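You operate a simulated robot arm through the tools that you are given. There is no shell and no other tool. Be economical: measure what you need, move in short steps, check, and stop when the job is done.

The job below is to be done with a simulated robot arm. You get a single attempt, and the scene is never put back.

TASK
Line the blue sagger, set two tan discs in opposite corners, lid it and slide it to the white sagger.
Fine: both saggers are the ones on the bench top; liner from the jig, lid from the bench top; the discs of the other colour stay.
Where things are to end (x, y in the base frame): blue sagger within 26 mm of [560, -510].

The check looks at the end state, three seconds after you hand in, the way a careful person would. Anything else that was tipped, shoved, dropped, spilled or broken makes it a failure. Lids that push on must go on centred and level and be pressed home; caps that screw on are set level and turned clockwise until they are tight.

THE ROBOT
A 6-joint arm with a fingered hand, fixed in place. Base frame: the origin is at the foot of the arm, x ahead of it, y to its left, z up; the work surface is at about z = 860. Lengths are in mm, angles in degrees, forces in N, time in s.
With the tool pointing down near the work surface it reaches from about 340 to 800 mm from the base axis. Its first joint turns from -115.0 to 115.0 degrees. Payload 4 kg.
The tool frame sits at the grasp point between the pads (the TCP): z along the fingers, y along the line on which they close. The tips reach 26 mm beyond it. Largest opening 164 mm; the body of the gripper starts 73 mm behind the TCP. The gripper is a hand of 5 fingers: y runs from the thumb to the fingers, the wrist lies at [0, 0, -239] in the tool frame.
Orientation is that of the tool frame in the base frame, as a unit quaternion [x, y, z, w]. With the fingers straight down and closing along the base's y, the tool's x points along the base's -x, its y along +y and its z along -z.

THE INTERFACE
- The arm moves only by the tool servo_tool. Its argument "increments" is a list that holds one entry, the list of rows, each a list of 6 numbers: the shift along the tool's x, y, z in cm, then the turn, a rotation vector about the tool's x, y, z in degrees. In form: [[[tx, ty, tz, wx, wy, wz], ...]]. A call has 1 to 12 rows; each row shifts and turns the commanded pose from where the row before left it, along the tool's axes as they then stand. Each row takes 0.2 s and may step no farther than 50 mm and 8.6 degrees from the row before; otherwise, the whole call is refused. A pose out of reach is approached as far as the arm can. The call stops where the force on the tool passes 90 N (or 10 N more than at its start, if that is more) or the arm is blocked; 0.2 s more then pass. In this call time passes only in rows, and 0.2 s behind the last. The reply holds the time, the measured pose of the TCP, the force on the tool along the base axes, the opening and the grip force, in the units named above and with some noise, with the torque about the TCP (base axes, N m) and any sound that the robot's microphone picked up.
- Cameras (640 x 400 px; columns grow to the right, rows downward): "scene" is fixed at [399, 499.8, 1419.4]; the picture's right is [-0.82, -0.57, 0.00], its down [-0.43, 0.63, -0.65] and it looks along [0.37, -0.53, -0.76] (base axes); focal length 214 px, centre (320, 200). "wrist" rides on the gripper at [51, -70, -93] in the tool frame; the picture's right is [0.81, 0.59, 0.00], its down [-0.43, 0.59, -0.68] and it looks along [-0.40, 0.55, 0.74] (tool axes); focal length 270 px, centre (320, 200). There is no depth. A picture from a camera that has moved, and an enlarged one, comes with that camera's place and axes in the base frame and with its lens.
- camera(camera): a new picture of that camera. It takes no simulated time.
- slide_trunk(by): slides the trunk up (or, below 0, down) by that many mm; the arm rides with it, the base frame stays. It gives what a move gives, with no picture.
- finger_targets(finger1, finger2, finger3, finger4, thumb_bend): sets how far each is bent, from 0 (flat) to 100 (curled in); at 30 the hand is open as for a grip, at 70 the pads meet at the TCP. One left out holds its place. A second passes; each finger stops where it meets its share of the squeeze, and holds until it gets a number again. It is the only way to open and close the hand. It gives what a move gives, with no picture; readings hold the bend of each and the force on the fingers (four entries, about 0 where the hand has none), thumb and palm.
- enlarge(camera, box): a new picture of the part [left, top, right, bottom] of that camera's present view, enlarged. It takes no simulated time.
- hand_in(): hands the job in; it is judged then, once.

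Work in short steps. Places have to be worked out from the pictures, the camera data and where the tool is seen: move nearer, look again, correct. Check each grasp and each placing, and mend what went wrong. You have 120 turns and 76 pictures in all, those below and enlarged ones among them. Open the gripper and draw the arm clear of the work before you hand the job in, unless the task says otherwise; then end with one line.

The tools are called after "Request:" as a command line: name --argument value ..., lists and objects as JSON in quotes. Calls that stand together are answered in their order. servo_tool: Moves the arm, as the interface text tells. Its arguments: {"type":"object","properties":{"increments":{"type":"array","items":{"type":"array","items":{"type":"array","items":{"type":"number"}}}}},"required":["increments"]} The other tools are called the same way: slide_trunk (by) slides the trunk up or down; finger_targets (finger1, finger2, finger3, finger4, thumb_bend) moves the fingers one by one; camera (camera) takes a picture; enlarge (camera, box) takes an enlarged picture of a part of a camera's view; hand_in () hands the job in.

At the start:

```text
time: 0.0
eef_pos: [502.2, -126.5, 1194.6]
tcp_rot: [0.0, 1.0, 0.001, -0.001]
contact_force: [-0.6, 0.2, -0.1]
moment: [0.02, 0.02, -0.02]
finger_gap: 163.9
grasp_force: 0.0
shape: jaw
bend: [30.0, 30.0, 30.0, 30.0, 30.0]
finger forces: [0.0, 0.0, 0.0, 0.1, 0.0, 0.0]
trunk travel left (down, up): [-800.0, 190.0]
```

scene: 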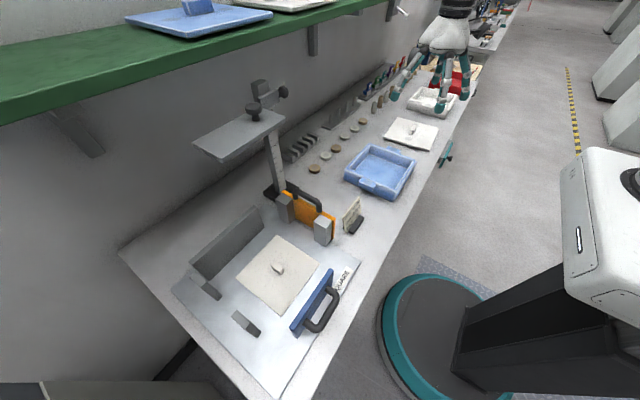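
wrist: 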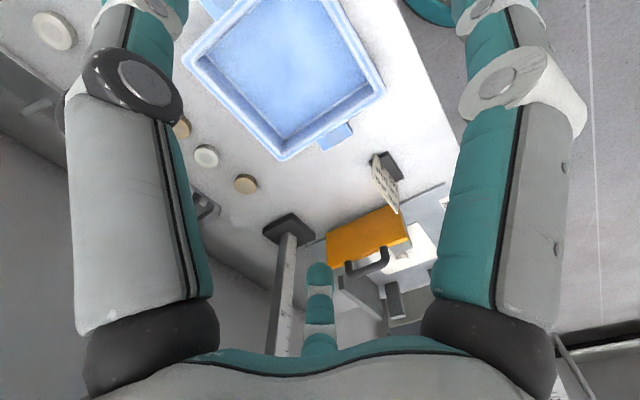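

I'll look at the bench in more detail first, to find the parts.

Request:
enlarge --camera "scene" --box '[260, 60, 480, 200]'

Request:
enlarge --camera "scene" --box '[160, 180, 380, 350]'

```text
2.86 times, centred on (370, 130) of scene
camera zoom: at [399.0, 499.8, 1419.4], right [-0.82, -0.57, 0.0], down [-0.43, 0.63, -0.65], along [0.37, -0.53, -0.76], focal length 613 px, centre (177, 400)
```

zoom: 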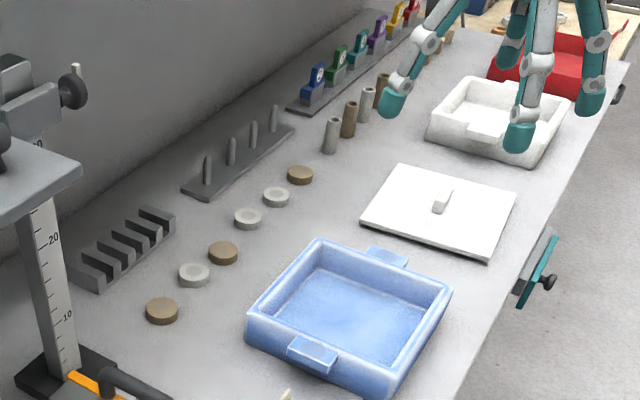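

```text
2.35 times, centred on (270, 265) of scene
camera zoom: at [399.0, 499.8, 1419.4], right [-0.82, -0.57, 0.0], down [-0.43, 0.63, -0.65], along [0.37, -0.53, -0.76], focal length 505 px, centre (438, 47)
```

zoom: 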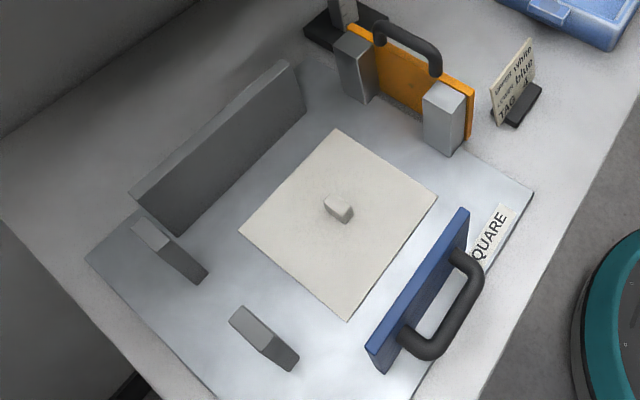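

I'll read the card and look closely at the hand and at the far part of the bench.

Request:
enlarge --camera "scene" --box '[325, 185, 375, 245]'

Request:
enlarge --camera "scene" --box '[370, 0, 510, 130]'

Request:
enlarge --camera "wrist" --box '[180, 140, 460, 330]'

```text
6.67 times, centred on (350, 215) of scene
camera zoom: at [399.0, 499.8, 1419.4], right [-0.82, -0.57, 0.0], down [-0.43, 0.63, -0.65], along [0.37, -0.53, -0.76], focal length 1430 px, centre (120, 100)
```

zoom: 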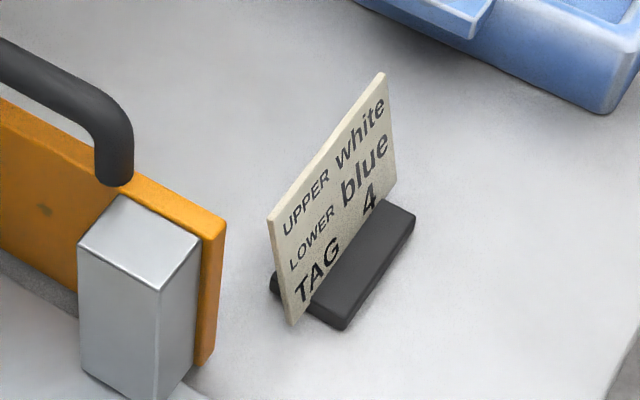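

```text
3.08 times, centred on (440, 65) of scene
camera zoom: at [399.0, 499.8, 1419.4], right [-0.82, -0.57, 0.0], down [-0.43, 0.63, -0.65], along [0.37, -0.53, -0.76], focal length 660 px, centre (-49, 615)
```

zoom: 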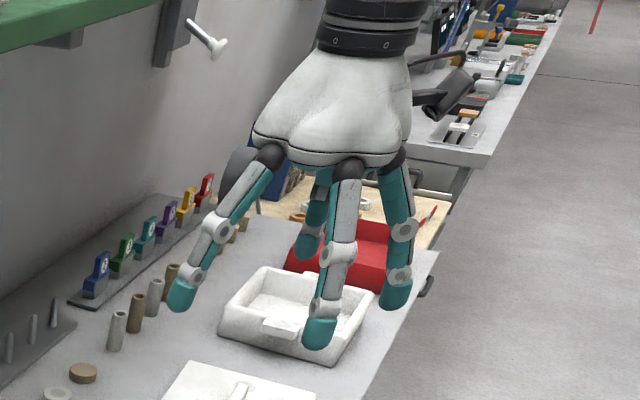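

```text
2.11 times, centred on (320, 235) of wrist
camera zoom: at [451.5, -197.6, 1287.8], right [-0.81, 0.59, 0.0], down [0.43, 0.59, 0.68], along [0.4, 0.55, -0.74], focal length 569 px, centre (320, 126)
```

zoom: 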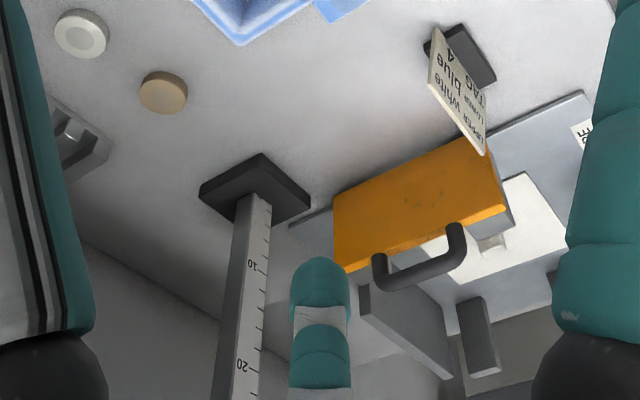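

The liner is the cream plate in the jig, at roughly (620, 380). I move over it, staying high, and then look with the wrist camera.

Request:
servo_tool --increments '[[[-1.07, 4.6, 0, 0, 0, 0], [-1.07, 4.6, 0, 0, 0, 0], [-1.07, 4.6, 0, 0, 0, 0], [-1.07, 4.6, 0, 0, 0, 0], [-1.07, 4.6, 0, 0, 0, 0], [-1.07, 4.6, 0, 0, 0, 0], [-1.07, 4.6, 0, 0, 0, 0], [-1.07, 4.6, 0, 0, 0, 0], [-1.07, 4.6, 0, 0, 0, 0], [-1.07, 4.6, 0, 0, 0, 0], [-1.07, 4.6, 0, 0, 0, 0]]]'

Request:
servo_tool --increments '[[[0, 0, 4, 0, 0, 0], [0, 0, 4, 0, 0, 0], [0, 0, 4, 0, 0, 0], [0, 0, 4, 0, 0, 0], [0, 0, 3, 0, 0, 0]]]'

Request:
camera --camera "wrist"

Request:
camera --camera "scene"

```text
time: 2.4
eef_pos: [618.6, 381.3, 1192.2]
tcp_rot: [0.001, 1.0, 0.0, -0.001]
contact_force: [-6.9, -1.0, -1.3]
moment: [0.03, 0.2, -0.34]
finger_gap: 163.7
grasp_force: 0.0
shape: jaw
bend: [30.0, 30.0, 30.0, 35.0, 30.0]
finger forces: [0.0, 0.0, 0.0, 7.4, 0.0, 0.0]
trunk travel left (down, up): [-800.0, 190.0]
```

```text
time: 3.6
eef_pos: [621.5, 379.4, 1002.9]
tcp_rot: [0.001, 1.0, -0.002, 0.0]
contact_force: [-9.5, -1.0, -1.8]
moment: [0.04, 0.15, -0.31]
finger_gap: 163.6
grasp_force: 0.1
shape: jaw
bend: [30.0, 30.0, 30.0, 36.0, 30.0]
finger forces: [0.0, 0.1, 0.0, 9.2, 0.0, 0.1]
trunk travel left (down, up): [-800.0, 190.0]
```

```text
68 pictures are left
camera wrist: at [570.2, 308.7, 1096.7], right [-0.81, 0.59, 0.0], down [0.43, 0.6, 0.68], along [0.4, 0.55, -0.74], focal length 270 px, centre (320, 200)
```

wrist: 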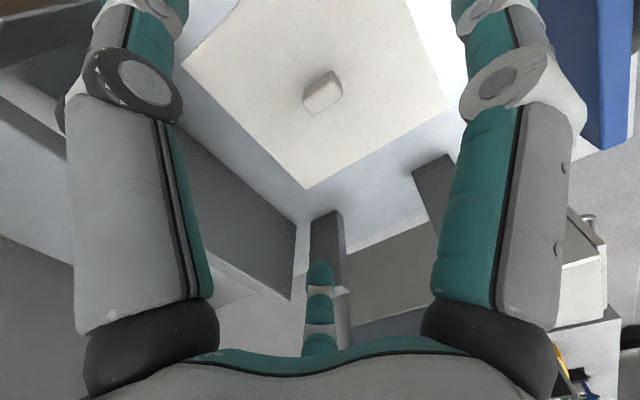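

```text
67 pictures are left
```

scene: 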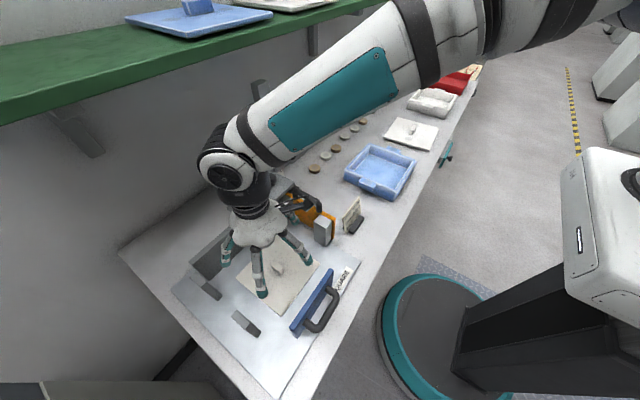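

Finger 4 reads a steady 9 N and is pushed in, so it's touching something. I look there before moving any further.

Request:
enlarge --camera "scene" --box '[180, 60, 360, 310]'

```text
1.60 times, centred on (270, 185) of scene
camera zoom: at [399.0, 499.8, 1419.4], right [-0.82, -0.57, 0.0], down [-0.43, 0.63, -0.65], along [0.37, -0.53, -0.76], focal length 343 px, centre (400, 224)
```

zoom: 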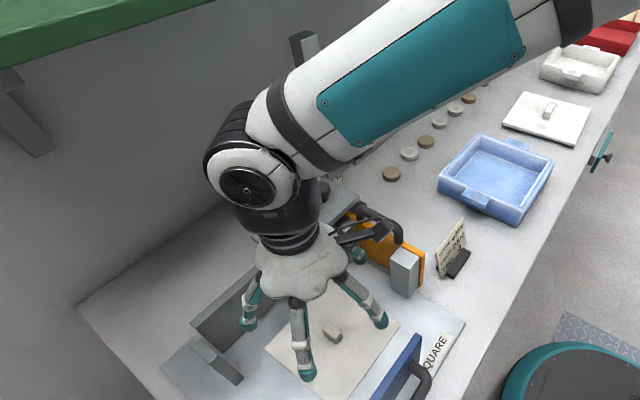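

The gauge seems unmoved, and I can't see anything touching the finger. As a test, I raise the arm a little, draw it back 30 mm towards −x, and read the forces again.

Request:
servo_tool --increments '[[[1.5, 0, 0, 0, 0, 0], [1.5, 0, 0, 0, 0, 0], [0, 0, 0, 0, 0, 0]]]'

Request:
enlarge --camera "scene" --box '[210, 170, 340, 300]'

```text
time: 4.4
eef_pos: [592.1, 379.9, 1002.1]
tcp_rot: [0.0, 1.0, 0.0, 0.0]
contact_force: [0.3, -0.4, -0.1]
moment: [-0.04, -0.02, -0.02]
finger_gap: 163.9
grasp_force: 0.0
shape: jaw
bend: [30.0, 30.0, 30.0, 30.0, 30.0]
finger forces: [0.0, 0.0, 0.0, 0.0, 0.0, 0.0]
trunk travel left (down, up): [-800.0, 190.0]
```

```text
3.08 times, centred on (275, 235) of scene
camera zoom: at [399.0, 499.8, 1419.4], right [-0.82, -0.57, 0.0], down [-0.43, 0.63, -0.65], along [0.37, -0.53, -0.76], focal length 660 px, centre (458, 92)
```

zoom: 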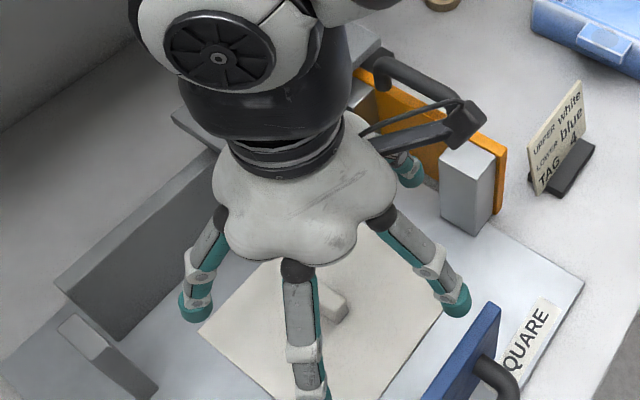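

The force is gone, so the contact was real. A grey slab, possibly the gauge platform, now shows behind the hand. I'll raise the arm away from it towards −x and check what changed.

Request:
servo_tool --increments '[[[4, 0, 0, 0, 0, 0], [4, 0, 0, 0, 0, 0], [2, 0, -4, 0, 0, 0], [2, -2, -4, 0, 0, 0], [2, -4, -4, 0, 0, 0], [2, -4, -4, 0, 0, 0], [2, -4, -4, 0, 0, 0], [0, -4, 0, 0, 0, 0], [0, -4, 0, 0, 0, 0], [0, -4, 0, 0, 0, 0]]]'

Request:
camera --camera "scene"

```text
refused: row 5 steps farther than a row can; nothing moved
```

```text
64 pictures are left
```

scene: 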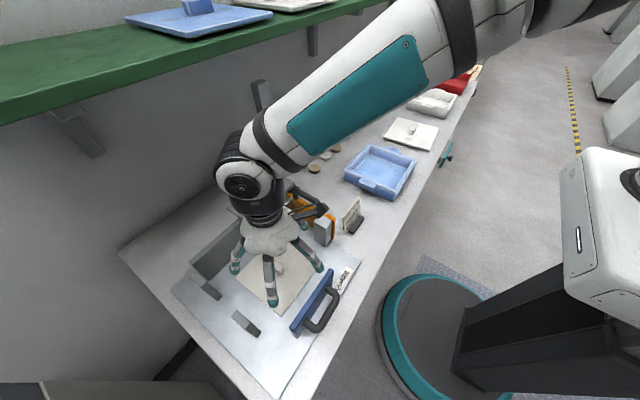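

I exceeded the row limit, so I retry with smaller steps.

Request:
servo_tool --increments '[[[4, 0, 0, 0, 0, 0], [4, 0, 0, 0, 0, 0], [3, 0, -3, 0, 0, 0], [2, -2, -3.5, 0, 0, 0], [2, -3, -3, 0, 0, 0], [2, -3, -3, 0, 0, 0], [2, -3, -3, 0, 0, 0], [0, -4.5, 0, 0, 0, 0], [0, -4.5, 0, 0, 0, 0], [0, -4.5, 0, 0, 0, 0], [0, -4.5, 0, 0, 0, 0]]]'

Request:
camera --camera "scene"

```text
time: 6.8
eef_pos: [400.5, 89.5, 1159.4]
tcp_rot: [0.0, 1.0, 0.0, -0.001]
contact_force: [0.2, -0.1, -0.1]
moment: [0.04, -0.04, -0.02]
finger_gap: 164.2
grasp_force: 0.1
shape: jaw
bend: [30.0, 30.0, 30.0, 30.0, 30.0]
finger forces: [0.0, 0.0, 0.0, 0.0, 0.0, 0.0]
trunk travel left (down, up): [-800.0, 190.0]
```

```text
63 pictures are left
```

scene: 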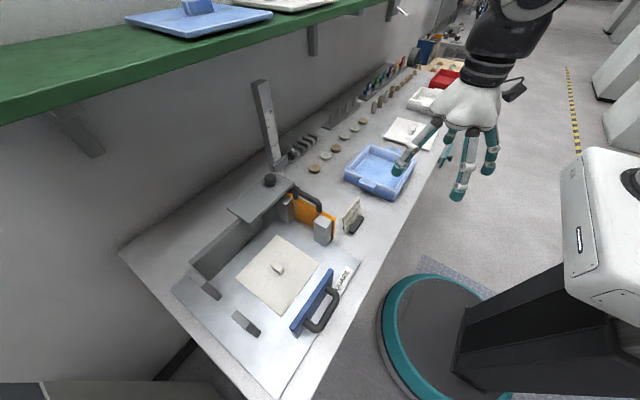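

The gauge platform slid down its column by about 190 mm, dragged by finger 4 (its edge is at about x=693, y=200–361, and it is now at z≈1000). I'll put it back the same way: return to the same contact and drag it up.

Request:
servo_tool --increments '[[[0, 4.5, 0, 0, 0, 0], [0, 4.5, 0, 0, 0, 0], [0, 4.5, 0, 0, 0, 0], [0, 4.5, 0, 0, 0, 0], [-2, 3, 3, 0, 0, 0], [-2, 3, 3, 0, 0, 0], [-2, 3, 3, 0, 0, 0], [-2, 2, 3.5, 0, 0, 0], [-3, 0, 3, 0, 0, 0], [-4, 0, 0, 0, 0, 0], [-4, 0, 0, 0, 0, 0]]]'

Request:
servo_tool --increments '[[[-1.5, 0, 0, 0, 0, 0], [-1.5, 0, 0, 0, 0, 0], [-0.5, 0, 0, 0, 0, 0]]]'

Request:
servo_tool --increments '[[[0, 0, -1.5, 0, 0, 0], [0, 0, -1.5, 0, 0, 0]]]'

Request:
enlarge --camera "scene" --box '[180, 60, 360, 310]'

```text
time: 9.2
eef_pos: [590.1, 378.5, 1003.5]
tcp_rot: [0.0, 1.0, 0.0, -0.001]
contact_force: [-0.4, 0.3, 0.2]
moment: [-0.01, -0.02, 0.0]
finger_gap: 163.8
grasp_force: 0.1
shape: jaw
bend: [30.0, 30.0, 30.0, 30.0, 30.0]
finger forces: [0.1, 0.1, 0.0, 0.0, 0.1, 0.1]
trunk travel left (down, up): [-800.0, 190.0]
```

```text
time: 10.0
eef_pos: [624.7, 379.7, 1003.1]
tcp_rot: [-0.001, 1.0, -0.001, -0.001]
contact_force: [-11.0, -0.5, 0.0]
moment: [0.0, 0.1, -0.35]
finger_gap: 163.6
grasp_force: 0.0
shape: jaw
bend: [30.0, 30.0, 30.0, 37.0, 30.0]
finger forces: [0.0, 0.0, 0.1, 12.0, 0.1, 0.0]
trunk travel left (down, up): [-800.0, 190.0]
```

```text
time: 10.6
eef_pos: [624.7, 380.2, 1033.1]
tcp_rot: [0.002, 1.0, 0.0, -0.001]
contact_force: [-11.3, -1.3, -5.5]
moment: [0.12, 0.51, -0.36]
finger_gap: 163.4
grasp_force: 0.2
shape: jaw
bend: [30.0, 30.0, 30.0, 37.0, 30.0]
finger forces: [0.0, 0.1, 0.0, 15.1, 0.0, 0.1]
trunk travel left (down, up): [-800.0, 190.0]
```

```text
1.60 times, centred on (270, 185) of scene
camera zoom: at [399.0, 499.8, 1419.4], right [-0.82, -0.57, 0.0], down [-0.43, 0.63, -0.65], along [0.37, -0.53, -0.76], focal length 343 px, centre (400, 224)
```

zoom: 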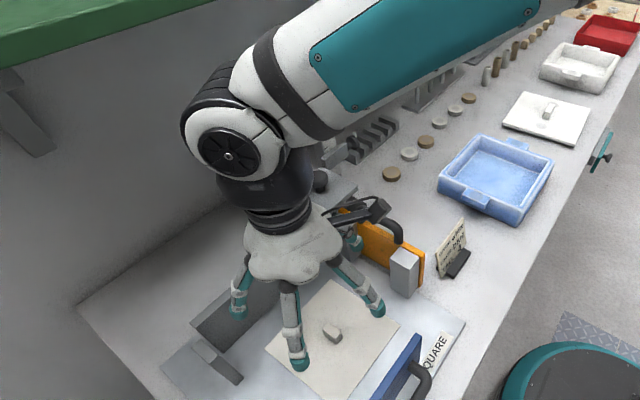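

The pull reads −5.5 N with the finger loaded, so the platform seems to be coming up with it. I continue to z≈1192.

Request:
servo_tool --increments '[[[0, 0, -2, 0, 0, 0], [0, 0, -2, 0, 0, 0], [0, 0, -2, 0, 0, 0], [0, 0, -2, 0, 0, 0], [0, 0, -2, 0, 0, 0], [0, 0, -2, 0, 0, 0], [0, 0, -2, 0, 0, 0], [0, 0, -1.9, 0, 0, 0]]]'

Request:
servo_tool --increments '[[[3, 0, 0, 0, 0, 0], [4, 0, 0, 0, 0, 0], [4, -2, 0, 0, 0, 0], [2, -4, 0, 0, 0, 0], [2, -4, 0, 0, 0, 0], [2, -4, 0, 0, 0, 0], [2, -4, 0, 0, 0, 0], [2, -4, 0, 0, 0, 0], [1, -4.5, 0, 0, 0, 0]]]'

Request:
camera --camera "scene"

```text
time: 12.4
eef_pos: [623.7, 379.4, 1193.3]
tcp_rot: [0.001, 1.0, 0.0, 0.0]
contact_force: [-9.7, -0.6, -4.9]
moment: [0.08, 0.48, -0.26]
finger_gap: 163.7
grasp_force: 0.0
shape: jaw
bend: [30.0, 30.0, 30.0, 38.0, 30.0]
finger forces: [0.1, 0.1, 0.0, 13.4, 0.0, 0.1]
trunk travel left (down, up): [-800.0, 190.0]
```

```text
time: 14.4
eef_pos: [402.9, 112.2, 1192.5]
tcp_rot: [0.0, 1.0, -0.001, 0.0]
contact_force: [-1.1, 0.0, 0.9]
moment: [0.02, 0.03, -0.01]
finger_gap: 163.9
grasp_force: 0.0
shape: jaw
bend: [30.0, 30.0, 30.0, 30.0, 30.0]
finger forces: [0.1, 0.0, 0.0, 0.0, 0.0, 0.1]
trunk travel left (down, up): [-800.0, 190.0]
```

```text
61 pictures are left
```

scene: 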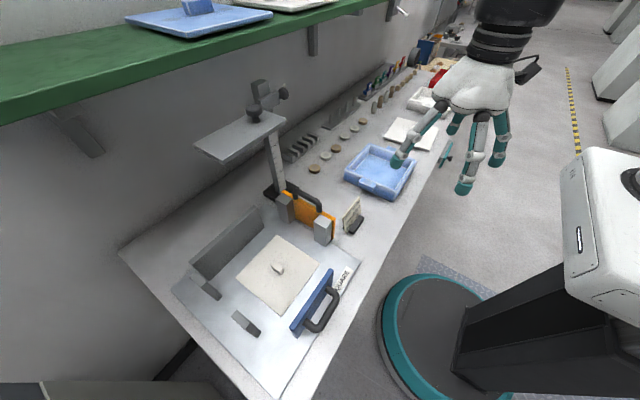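

The gauge is back where it was. Now I half-close the fingers so the hand is slimmer and go back to the liner, keeping clear of the gauge by staying low in x until I'm past it.

Request:
finger_targets --finger1 52 --finger2 52 --finger3 52 --finger4 52 --thumb_bend 52

Request:
servo_tool --increments '[[[-1, 4.5, 0, 0, 0, 0], [-1, 4.5, 0, 0, 0, 0], [-1, 4.5, 0, 0, 0, 0], [-1, 4.5, 0, 0, 0, 0], [-1, 4.4, 0, 0, 0, 0], [-1, 4.2, 2, 0, 0, 0], [-3, 0, 4, 0, 0, 0], [-3, 0, 4, 0, 0, 0], [-3, 0, 4, 0, 0, 0], [-3, 0, 3.5, 0, 0, 0], [-3.5, 0, 1, 0, 0, 0]]]'

Request:
enlarge --camera "wrist" --box '[160, 0, 480, 200]'

Request:
enlarge --camera "scene" --box '[210, 190, 350, 300]'

```text
time: 15.4
eef_pos: [403.2, 113.4, 1192.9]
tcp_rot: [-0.001, 1.0, 0.0, 0.0]
contact_force: [0.2, 0.8, 0.0]
moment: [0.02, 0.0, 0.01]
finger_gap: 37.7
grasp_force: 0.1
shape: fingers
bend: [52.0, 52.0, 52.0, 52.0, 52.0]
finger forces: [0.0, 0.0, 0.0, 0.1, 0.0, 0.0]
trunk travel left (down, up): [-800.0, 190.0]
```

```text
time: 17.8
eef_pos: [622.1, 378.8, 1006.3]
tcp_rot: [0.0, 1.0, -0.001, 0.0]
contact_force: [0.5, -0.2, 0.9]
moment: [0.04, 0.04, -0.01]
finger_gap: 37.7
grasp_force: 0.0
shape: fingers
bend: [52.0, 52.0, 52.0, 52.0, 52.0]
finger forces: [0.1, 0.0, 0.0, 0.1, 0.0, 0.1]
trunk travel left (down, up): [-800.0, 190.0]
```

```text
2.00 times, centred on (320, 100) of wrist
camera zoom: at [572.4, 307.4, 1100.9], right [-0.81, 0.59, 0.0], down [0.43, 0.59, 0.68], along [0.4, 0.55, -0.74], focal length 541 px, centre (320, 400)
```

zoom: 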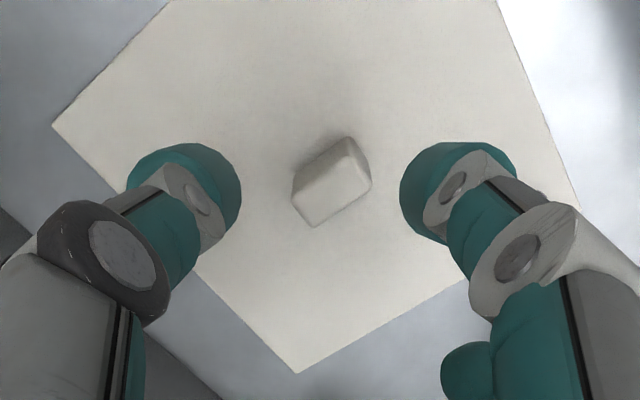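

```text
3.64 times, centred on (280, 245) of scene
camera zoom: at [399.0, 499.8, 1419.4], right [-0.82, -0.57, 0.0], down [-0.43, 0.63, -0.65], along [0.37, -0.53, -0.76], focal length 780 px, centre (466, 36)
```

zoom: 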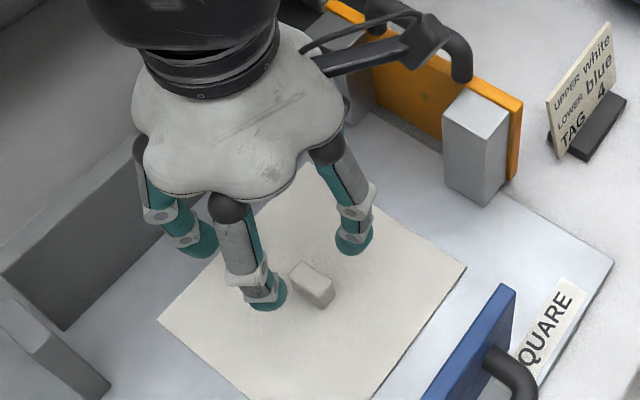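

The knob is at about (617, 377), with its long side along x, so thumb and fingers 2 and 3 will close across y. I centre and go down to z≈915.

Request:
servo_tool --increments '[[[0.4, -0.1, 3, 0, 0, 0], [0, 0, 3, 0, 0, 0], [0, 0, 3, 0, 0, 0]]]'

Request:
camera --camera "wrist"

Request:
enlarge --camera "scene" --box '[230, 210, 330, 290]'

```text
time: 18.6
eef_pos: [617.6, 379.5, 918.7]
tcp_rot: [0.001, 1.0, 0.0, 0.0]
contact_force: [-0.5, 0.9, 0.4]
moment: [-0.03, 0.0, 0.03]
finger_gap: 37.7
grasp_force: 0.1
shape: fingers
bend: [52.0, 52.0, 52.0, 52.0, 52.0]
finger forces: [0.0, 0.0, 0.0, 0.0, 0.0, 0.0]
trunk travel left (down, up): [-800.0, 190.0]
```

```text
58 pictures are left
camera wrist: at [566.4, 308.2, 1012.7], right [-0.81, 0.59, 0.0], down [0.43, 0.59, 0.68], along [0.4, 0.55, -0.74], focal length 270 px, centre (320, 200)
```

wrist: 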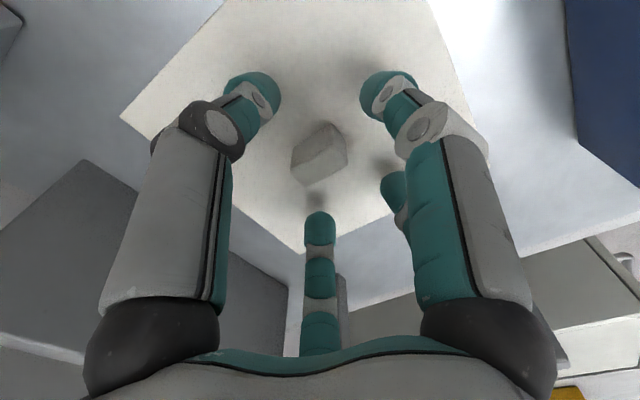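

```text
5.00 times, centred on (280, 250) of scene
camera zoom: at [399.0, 499.8, 1419.4], right [-0.82, -0.57, 0.0], down [-0.43, 0.63, -0.65], along [0.37, -0.53, -0.76], focal length 1072 px, centre (520, -50)
```

zoom: 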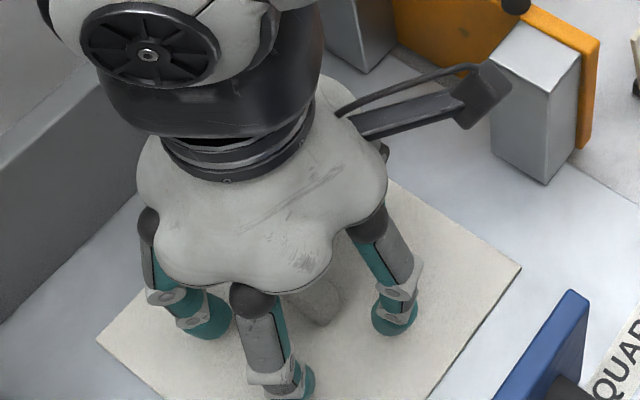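

Well centred. I go down further in small steps and watch for touch.

Request:
servo_tool --increments '[[[0.05, -0.2, 1, 0, 0, 0], [0, 0, 0.7, 0, 0, 0], [0, 0, 0.4, 0, 0, 0]]]'

Request:
servo_tool --increments '[[[0, 0, 0.3, 0, 0, 0], [0, 0, 0, 0, 0, 0]]]'

Request:
camera --camera "wrist"

```text
time: 19.4
eef_pos: [617.5, 377.5, 907.2]
tcp_rot: [0.001, 1.0, 0.003, 0.005]
contact_force: [-1.4, -2.2, 57.0]
moment: [-1.13, 1.76, 0.05]
finger_gap: 38.0
grasp_force: 27.7
shape: fingers
bend: [50.0, 52.0, 52.0, 52.0, 52.0]
finger forces: [31.0, 7.1, 0.0, 0.1, 18.0, 0.0]
trunk travel left (down, up): [-800.0, 190.0]
```

```text
time: 20.0
eef_pos: [616.4, 378.2, 907.2]
tcp_rot: [0.001, 1.0, 0.006, 0.008]
contact_force: [-6.8, -3.5, 77.3]
moment: [-2.03, 2.35, -0.13]
finger_gap: 37.7
grasp_force: 38.6
shape: fingers
bend: [49.0, 52.0, 52.0, 52.0, 51.0]
finger forces: [40.2, 5.8, 0.1, 0.0, 31.2, 0.0]
trunk travel left (down, up): [-800.0, 190.0]
```

```text
56 pictures are left
camera wrist: at [564.2, 305.9, 999.2], right [-0.81, 0.59, -0.01], down [0.42, 0.59, 0.69], along [0.41, 0.56, -0.72], focal length 270 px, centre (320, 200)
```

wrist: 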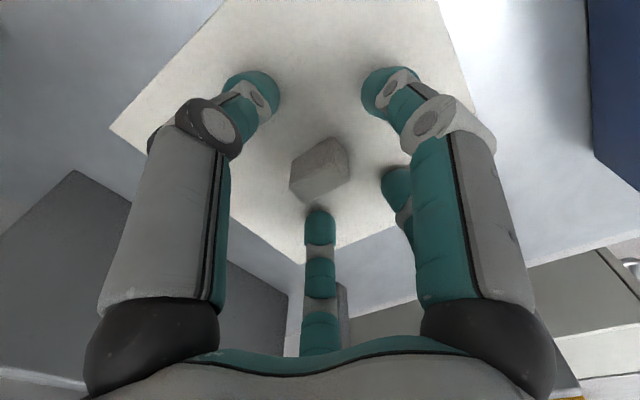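

The tips touch the liner at TCP z≈907, so its top is at about 875. I lift a bit, then bring in thumb and fingers partway.

Request:
servo_tool --increments '[[[0, 0, -0.7, 0, 0, 0], [0, 0, 0, 0, 0, 0]]]'

Request:
finger_targets --finger1 52 --finger2 60 --finger3 60 --finger4 52 --thumb_bend 60

Request:
camera --camera "wrist"

```text
time: 20.6
eef_pos: [616.9, 376.2, 907.8]
tcp_rot: [0.0, 1.0, 0.002, 0.005]
contact_force: [2.5, -1.6, 45.4]
moment: [-0.68, 1.22, 0.22]
finger_gap: 38.0
grasp_force: 22.8
shape: fingers
bend: [50.0, 52.0, 52.0, 52.0, 52.0]
finger forces: [21.8, 9.4, 0.1, 0.2, 14.0, 0.1]
trunk travel left (down, up): [-800.0, 190.0]
```

```text
time: 21.6
eef_pos: [615.3, 378.6, 906.7]
tcp_rot: [0.0, 1.0, 0.003, 0.004]
contact_force: [-5.5, 5.4, 45.6]
moment: [1.15, 1.66, -0.03]
finger_gap: 29.0
grasp_force: 21.6
shape: fingers
bend: [51.0, 53.0, 60.0, 52.0, 60.0]
finger forces: [14.0, 30.5, 0.0, 0.0, 0.1, 0.0]
trunk travel left (down, up): [-800.0, 190.0]
```

```text
55 pictures are left
camera wrist: at [563.6, 306.6, 1000.1], right [-0.81, 0.59, 0.0], down [0.43, 0.59, 0.68], along [0.4, 0.55, -0.73], focal length 270 px, centre (320, 200)
```

wrist: 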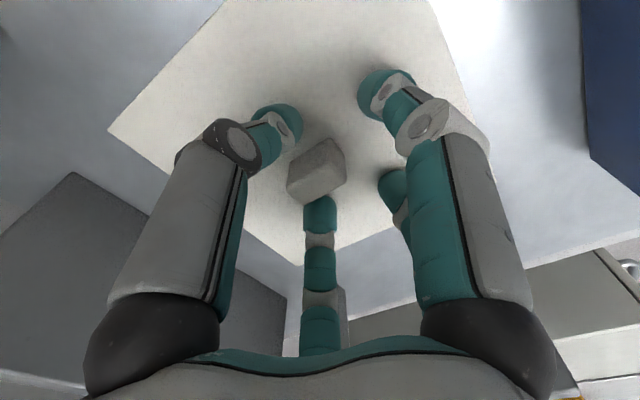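

It's still pressing 45 N, so I raise until it's light and let fingers 2 and 3 settle.

Request:
servo_tool --increments '[[[0, 0, -0.6, 0, 0, 0], [0, 0, 0, 0, 0, 0]]]'

Request:
finger_targets --finger2 70 --finger3 70 --thumb_bend 70

Request:
camera --camera "wrist"

```text
time: 22.2
eef_pos: [615.9, 377.8, 907.8]
tcp_rot: [0.0, 1.0, 0.0, 0.0]
contact_force: [-3.2, 6.1, 19.6]
moment: [0.91, 0.67, -0.04]
finger_gap: 29.0
grasp_force: 9.8
shape: fingers
bend: [52.0, 53.0, 60.0, 52.0, 60.0]
finger forces: [0.2, 19.0, 0.0, 0.4, 0.0, 0.1]
trunk travel left (down, up): [-800.0, 190.0]
```

```text
time: 23.2
eef_pos: [615.6, 376.4, 907.1]
tcp_rot: [0.001, 1.0, -0.001, -0.001]
contact_force: [-1.8, 1.4, 7.3]
moment: [-0.09, 0.0, 0.01]
finger_gap: 28.2
grasp_force: 10.1
shape: fingers
bend: [52.0, 66.0, 66.0, 52.0, 68.0]
finger forces: [3.4, 3.5, 3.7, 4.1, 5.6, 0.0]
trunk travel left (down, up): [-800.0, 190.0]
```

```text
54 pictures are left
camera wrist: at [565.0, 306.0, 1000.9], right [-0.81, 0.59, 0.0], down [0.43, 0.6, 0.68], along [0.4, 0.55, -0.74], focal length 270 px, centre (320, 200)
```

wrist: 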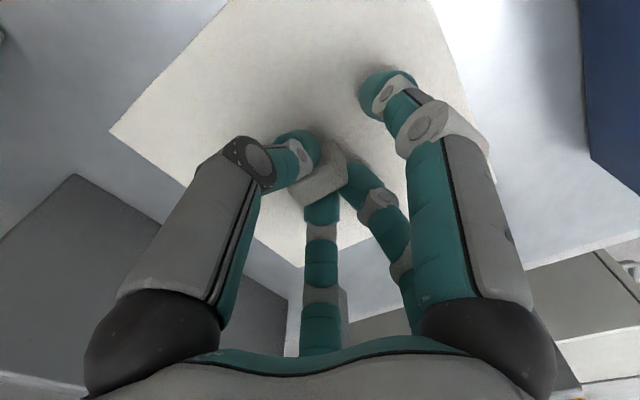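

The knob is held by the thumb and fingers 2 and 3. I tighten those and bring fingers 1 and 4 onto the knob ends.

Request:
finger_targets --finger1 72 --finger2 78 --finger3 78 --finger4 72 --thumb_bend 78

Request:
servo_tool --increments '[[[0, 0, -1, 0, 0, 0], [0, 0, -2, 0, 0, 0], [0, 0, -2, 0, 0, 0]]]'

Request:
camera --camera "wrist"

Request:
enlarge --camera "scene" --box '[210, 190, 350, 300]'

```text
time: 24.2
eef_pos: [617.4, 377.6, 906.9]
tcp_rot: [0.0, 1.0, 0.001, 0.0]
contact_force: [-0.5, 0.0, 0.9]
moment: [0.04, -0.02, 0.01]
finger_gap: 5.3
grasp_force: 22.8
shape: fingers
bend: [64.0, 66.0, 66.0, 63.0, 67.0]
finger forces: [6.8, 8.7, 8.9, 7.5, 14.4, 0.0]
trunk travel left (down, up): [-800.0, 190.0]
```

```text
time: 25.0
eef_pos: [615.0, 377.2, 956.0]
tcp_rot: [0.0, 1.0, 0.0, 0.0]
contact_force: [-0.7, 0.3, -0.6]
moment: [-0.01, -0.01, 0.0]
finger_gap: 5.2
grasp_force: 23.1
shape: fingers
bend: [64.0, 65.0, 66.0, 63.0, 67.0]
finger forces: [7.2, 8.5, 8.8, 7.5, 14.3, 0.0]
trunk travel left (down, up): [-800.0, 190.0]
```

```text
53 pictures are left
camera wrist: at [563.9, 307.0, 1049.9], right [-0.81, 0.59, 0.0], down [0.43, 0.6, 0.68], along [0.4, 0.55, -0.74], focal length 270 px, centre (320, 200)
```

wrist: 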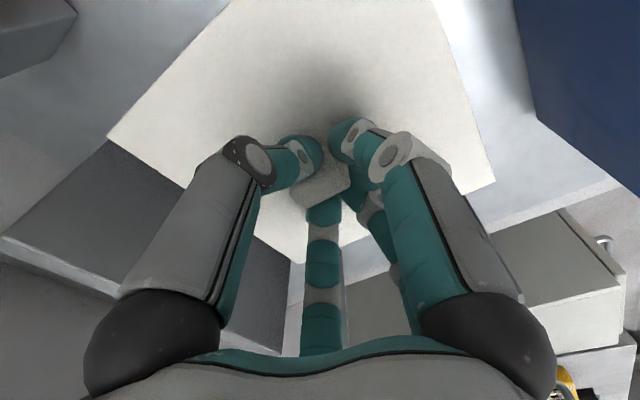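

```text
3.64 times, centred on (280, 245) of scene
camera zoom: at [399.0, 499.8, 1419.4], right [-0.82, -0.57, 0.0], down [-0.43, 0.63, -0.65], along [0.37, -0.53, -0.76], focal length 780 px, centre (466, 36)
```

zoom: 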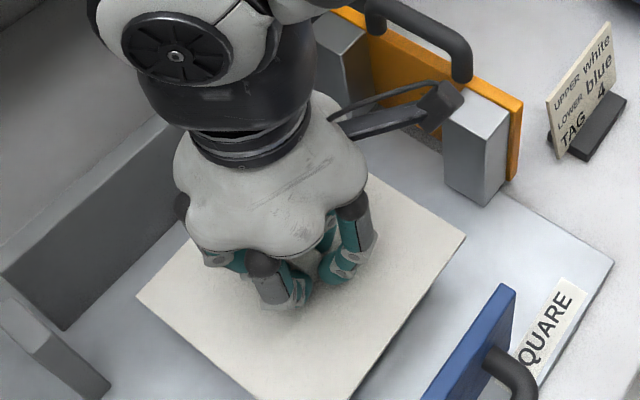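

The liner is lifted level and firmly held. Before I carry it over, I measure the blue sagger from the scene camera, unobstructed.

Request:
enlarge --camera "scene" --box '[335, 140, 425, 205]'

```text
6.15 times, centred on (380, 172) of scene
camera zoom: at [399.0, 499.8, 1419.4], right [-0.82, -0.57, 0.0], down [-0.43, 0.63, -0.65], along [0.37, -0.53, -0.76], focal length 1320 px, centre (-49, 369)
```

zoom: 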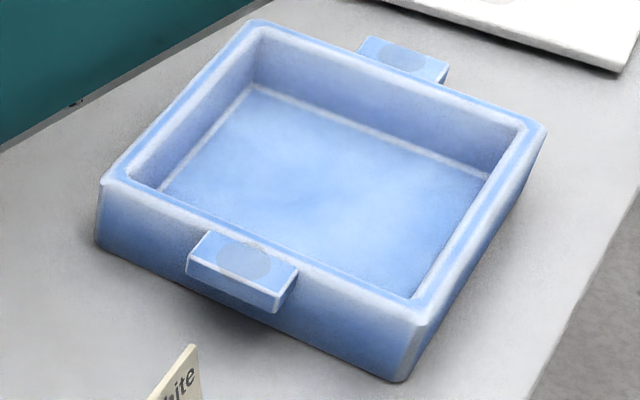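

From this view the blue sagger's rim spans x≈462–656 and y≈−25…−215, with its top at z≈911 and its centre at about (558, −120). The inside is about 168 and the liner about 160. I carry the liner there, high up and away from the gauge.

Request:
servo_tool --increments '[[[1.9, 0, -3.8, 0, 0, 0], [1.9, 0, -3.8, 0, 0, 0], [1.9, 0, -3.8, 0, 0, 0]]]'

Request:
servo_tool --increments '[[[0, -4.5, 0, 0, 0, 0], [0, -4.5, 0, 0, 0, 0], [0, -4.5, 0, 0, 0, 0], [0, -4.5, 0, 0, 0, 0], [0, -4.5, 0, 0, 0, 0], [0, -4.5, 0, 0, 0, 0], [0, -4.5, 0, 0, 0, 0], [0, -4.5, 0, 0, 0, 0], [0, -4.5, 0, 0, 0, 0], [0, -4.5, 0, 0, 0, 0], [0, -4.7, 0, 0, 0, 0]]]'

Request:
servo_tool --increments '[[[0, 0, 4, 0, 0, 0], [0, 0, 3, 0, 0, 0]]]'

Request:
enlarge --camera "scene" --box '[325, 110, 435, 205]'

Request:
camera --camera "wrist"

```text
time: 25.8
eef_pos: [556.9, 379.1, 1069.6]
tcp_rot: [0.0, 1.0, -0.001, 0.0]
contact_force: [-0.7, -0.1, -0.4]
moment: [-0.04, -0.03, 0.02]
finger_gap: 5.1
grasp_force: 23.5
shape: fingers
bend: [64.0, 65.0, 66.0, 63.0, 67.0]
finger forces: [7.1, 8.6, 8.6, 7.3, 14.0, 0.0]
trunk travel left (down, up): [-800.0, 190.0]
```

```text
time: 28.2
eef_pos: [560.4, -123.0, 1070.5]
tcp_rot: [-0.001, 1.0, 0.0, 0.0]
contact_force: [-0.3, -0.4, -0.2]
moment: [-0.01, -0.03, -0.02]
finger_gap: 5.0
grasp_force: 22.7
shape: fingers
bend: [64.0, 65.0, 66.0, 63.0, 67.0]
finger forces: [6.8, 8.5, 8.8, 7.3, 14.1, 0.1]
trunk travel left (down, up): [-800.0, 190.0]
```

```text
time: 28.8
eef_pos: [558.7, -119.1, 1002.8]
tcp_rot: [0.001, 1.0, 0.001, 0.0]
contact_force: [0.5, -0.4, -0.4]
moment: [-0.03, 0.02, -0.01]
finger_gap: 5.0
grasp_force: 22.3
shape: fingers
bend: [64.0, 65.0, 66.0, 63.0, 67.0]
finger forces: [7.0, 8.5, 8.6, 7.3, 14.3, 0.0]
trunk travel left (down, up): [-800.0, 190.0]
```

```text
4.21 times, centred on (380, 158) of scene
camera zoom: at [399.0, 499.8, 1419.4], right [-0.82, -0.57, 0.0], down [-0.43, 0.63, -0.65], along [0.37, -0.53, -0.76], focal length 903 px, centre (67, 379)
```

zoom: 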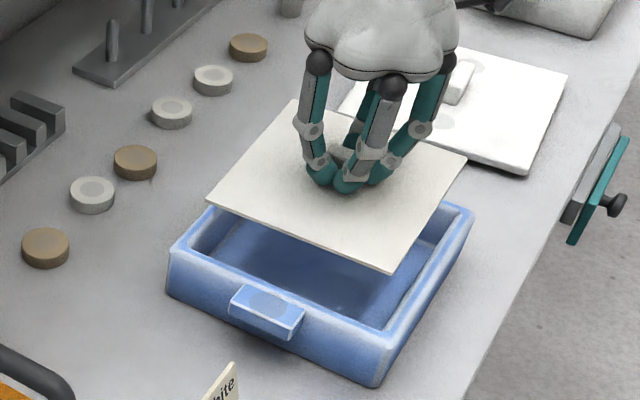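

```text
49 pictures are left
camera wrist: at [508.9, -190.8, 1095.3], right [-0.81, 0.59, 0.0], down [0.43, 0.6, 0.68], along [0.4, 0.55, -0.74], focal length 270 px, centre (320, 200)
```

wrist: 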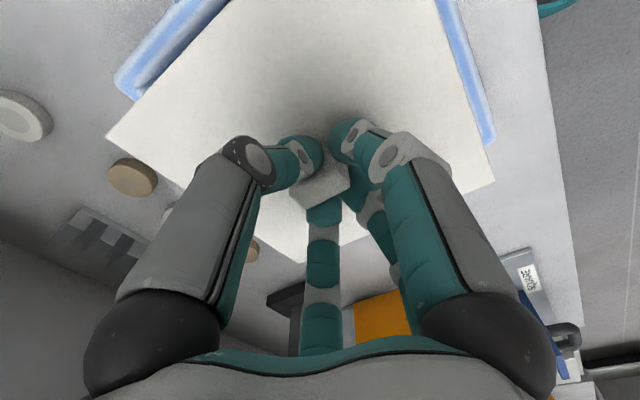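

Sagger centre by both cameras is (559.5, −120.5). The liner looks turned about 1–1.5° relative to it, so I correct that, lower to just above the rim, and look again.

Request:
servo_tool --increments '[[[-0.1, -0.15, 2.2, 0, 0, 1.3], [0, 0, 2.2, 0, 0, 0], [0, 0, 0, 0, 0, 0]]]'

Request:
enlarge --camera "scene" --box '[335, 135, 425, 205]'

Request:
camera --camera "wrist"

```text
time: 29.6
eef_pos: [559.3, -121.2, 956.2]
tcp_rot: [0.011, 1.0, 0.0, 0.001]
contact_force: [-0.5, 0.3, -0.9]
moment: [0.01, 0.0, 0.0]
finger_gap: 5.0
grasp_force: 23.3
shape: fingers
bend: [64.0, 65.0, 66.0, 63.0, 67.0]
finger forces: [6.9, 8.5, 8.6, 7.3, 14.3, 0.0]
trunk travel left (down, up): [-800.0, 190.0]
```

```text
5.71 times, centred on (380, 170) of scene
camera zoom: at [399.0, 499.8, 1419.4], right [-0.82, -0.57, 0.0], down [-0.43, 0.63, -0.65], along [0.37, -0.53, -0.76], focal length 1226 px, centre (-23, 371)
```

zoom: 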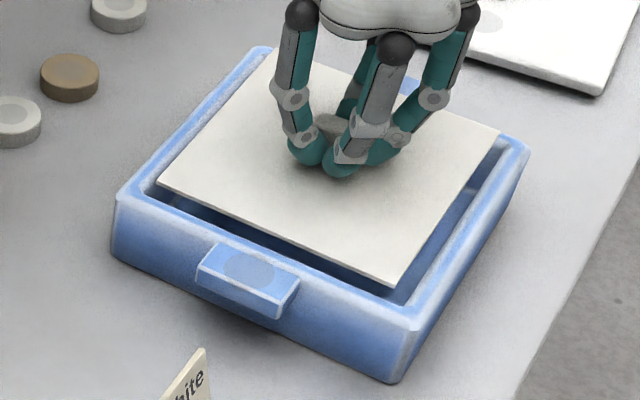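

```text
47 pictures are left
camera wrist: at [506.9, -190.7, 1051.1], right [-0.79, 0.61, 0.0], down [0.45, 0.58, 0.68], along [0.41, 0.54, -0.74], focal length 270 px, centre (320, 200)
```

wrist: 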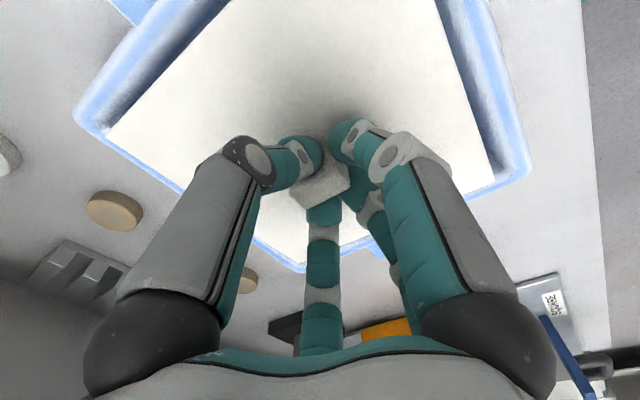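

The edges are parallel with even gaps. I trim by half a degree and lower it into the sagger, watching the force.

Request:
servo_tool --increments '[[[0, 0.05, 1, 0, 0, -0.5], [0, 0, 1, 0, 0, 0], [0, 0, 1, 0, 0, 0]]]'

Request:
servo_tool --increments '[[[0, 0, 0.6, 0, 0, 0], [0, 0, 0.5, 0, 0, 0]]]'

Request:
enlarge --camera "scene" --box '[335, 135, 425, 205]'

```text
time: 30.4
eef_pos: [559.8, -119.7, 925.9]
tcp_rot: [0.007, 1.0, 0.0, 0.0]
contact_force: [0.1, -0.3, -0.8]
moment: [0.02, 0.04, 0.01]
finger_gap: 4.9
grasp_force: 23.4
shape: fingers
bend: [64.0, 65.0, 66.0, 63.0, 67.0]
finger forces: [6.9, 8.5, 8.6, 7.4, 14.3, 0.0]
trunk travel left (down, up): [-800.0, 190.0]
```

```text
time: 31.0
eef_pos: [560.2, -120.2, 915.9]
tcp_rot: [0.007, 1.0, 0.0, 0.001]
contact_force: [-0.1, -0.9, 0.1]
moment: [-0.04, 0.02, 0.01]
finger_gap: 4.8
grasp_force: 23.0
shape: fingers
bend: [64.0, 65.0, 66.0, 63.0, 67.0]
finger forces: [6.9, 8.5, 8.6, 7.3, 14.3, 0.1]
trunk travel left (down, up): [-800.0, 190.0]
```

```text
5.71 times, centred on (380, 170) of scene
camera zoom: at [399.0, 499.8, 1419.4], right [-0.82, -0.57, 0.0], down [-0.43, 0.63, -0.65], along [0.37, -0.53, -0.76], focal length 1226 px, centre (-23, 371)
```

zoom: 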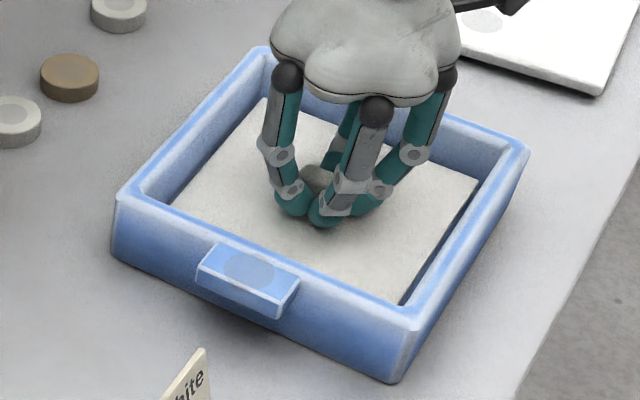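

It's inside. I lower the last bit until I feel the floor.

Request:
servo_tool --increments '[[[0, 0, 0.3, 0, 0, 0], [0, 0, 0.2, 0, 0, 0]]]'

Request:
servo_tool --increments '[[[0, 0, 0.2, 0, 0, 0], [0, 0, 0, 0, 0, 0]]]'

```text
time: 31.6
eef_pos: [560.9, -121.4, 911.4]
tcp_rot: [0.007, 1.0, -0.001, -0.001]
contact_force: [-0.2, 0.4, 0.5]
moment: [0.03, -0.05, 0.0]
finger_gap: 5.0
grasp_force: 22.9
shape: fingers
bend: [64.0, 65.0, 66.0, 63.0, 67.0]
finger forces: [6.8, 8.5, 8.7, 7.6, 14.3, 0.0]
trunk travel left (down, up): [-800.0, 190.0]
```

```text
time: 32.2
eef_pos: [559.6, -119.8, 910.1]
tcp_rot: [0.008, 1.0, 0.0, 0.0]
contact_force: [-0.6, -0.8, 0.8]
moment: [0.05, -0.01, -0.02]
finger_gap: 5.1
grasp_force: 22.4
shape: fingers
bend: [64.0, 66.0, 66.0, 63.0, 67.0]
finger forces: [6.8, 8.4, 8.7, 7.4, 14.7, 0.0]
trunk travel left (down, up): [-800.0, 190.0]
```

Request:
servo_tool --increments '[[[0, 0, 0.2, 0, 0, 0], [0, 0, 0.2, 0, 0, 0]]]'

Request:
servo_tool --increments '[[[0, 0, 0.2, 0, 0, 0], [0, 0, 0, 0, 0, 0]]]'

```text
time: 32.8
eef_pos: [560.0, -120.5, 906.6]
tcp_rot: [0.007, 1.0, -0.001, 0.001]
contact_force: [1.5, 1.3, 17.1]
moment: [0.13, -0.03, 0.03]
finger_gap: 5.2
grasp_force: 26.5
shape: fingers
bend: [64.0, 66.0, 66.0, 63.0, 67.0]
finger forces: [7.9, 10.4, 10.7, 8.4, 16.6, 0.0]
trunk travel left (down, up): [-800.0, 190.0]
```

```text
time: 33.4
eef_pos: [559.9, -121.3, 905.5]
tcp_rot: [0.007, 1.0, -0.001, 0.003]
contact_force: [1.3, -1.3, 35.1]
moment: [-0.02, -0.27, 0.02]
finger_gap: 4.7
grasp_force: 34.6
shape: fingers
bend: [64.0, 66.0, 66.0, 63.0, 67.0]
finger forces: [9.5, 11.4, 11.6, 18.3, 18.6, 0.1]
trunk travel left (down, up): [-800.0, 190.0]
```

The liner is seated, since the floor is felt at z≈907. I ease off, open slightly, raise, and check.

Request:
servo_tool --increments '[[[0, 0, -0.3, 0, 0, 0], [0, 0, 0, 0, 0, 0]]]'

Request:
finger_targets --finger1 59 --finger2 60 --finger3 60 --finger4 59 --thumb_bend 60

Request:
servo_tool --increments '[[[0, 0, -0.5, 0, 0, 0], [0, 0, -1.5, 0, 0, 0], [0, 0, -3, 0, 0, 0], [0, 0, -4, 0, 0, 0], [0, 0, -4, 0, 0, 0], [0, 0, -4, 0, 0, 0]]]'

Request:
enlarge --camera "scene" --box '[285, 115, 435, 205]'

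```text
time: 34.0
eef_pos: [560.0, -120.5, 906.5]
tcp_rot: [0.007, 1.0, 0.0, 0.0]
contact_force: [4.4, -1.0, 16.1]
moment: [0.04, -0.19, 0.0]
finger_gap: 4.5
grasp_force: 29.3
shape: fingers
bend: [65.0, 66.0, 66.0, 62.0, 67.0]
finger forces: [7.5, 10.3, 10.9, 10.6, 17.4, 0.0]
trunk travel left (down, up): [-800.0, 190.0]
```

```text
time: 35.0
eef_pos: [558.5, -121.2, 907.1]
tcp_rot: [0.008, 1.0, -0.001, 0.0]
contact_force: [-0.6, 1.0, 12.0]
moment: [0.02, 0.01, 0.04]
finger_gap: 16.1
grasp_force: 5.4
shape: fingers
bend: [60.0, 61.0, 61.0, 60.0, 61.0]
finger forces: [3.4, 1.2, 1.7, 3.3, 1.9, 0.1]
trunk travel left (down, up): [-800.0, 190.0]
```

```text
time: 36.4
eef_pos: [560.1, -121.8, 1077.4]
tcp_rot: [0.006, 1.0, 0.0, 0.0]
contact_force: [-0.8, 0.0, 0.5]
moment: [-0.02, 0.02, 0.0]
finger_gap: 18.8
grasp_force: 0.0
shape: fingers
bend: [59.0, 60.0, 60.0, 59.0, 60.0]
finger forces: [0.0, 0.1, 0.0, 0.0, 0.0, 0.0]
trunk travel left (down, up): [-800.0, 190.0]
```

```text
4.27 times, centred on (360, 160) of scene
camera zoom: at [399.0, 499.8, 1419.4], right [-0.82, -0.57, 0.0], down [-0.43, 0.63, -0.65], along [0.37, -0.53, -0.76], focal length 915 px, centre (149, 371)
```

zoom: 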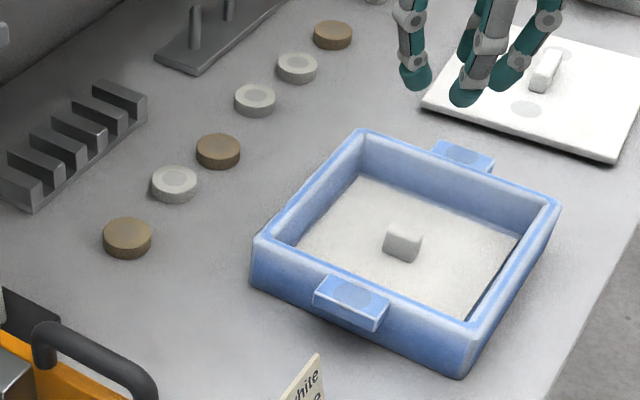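

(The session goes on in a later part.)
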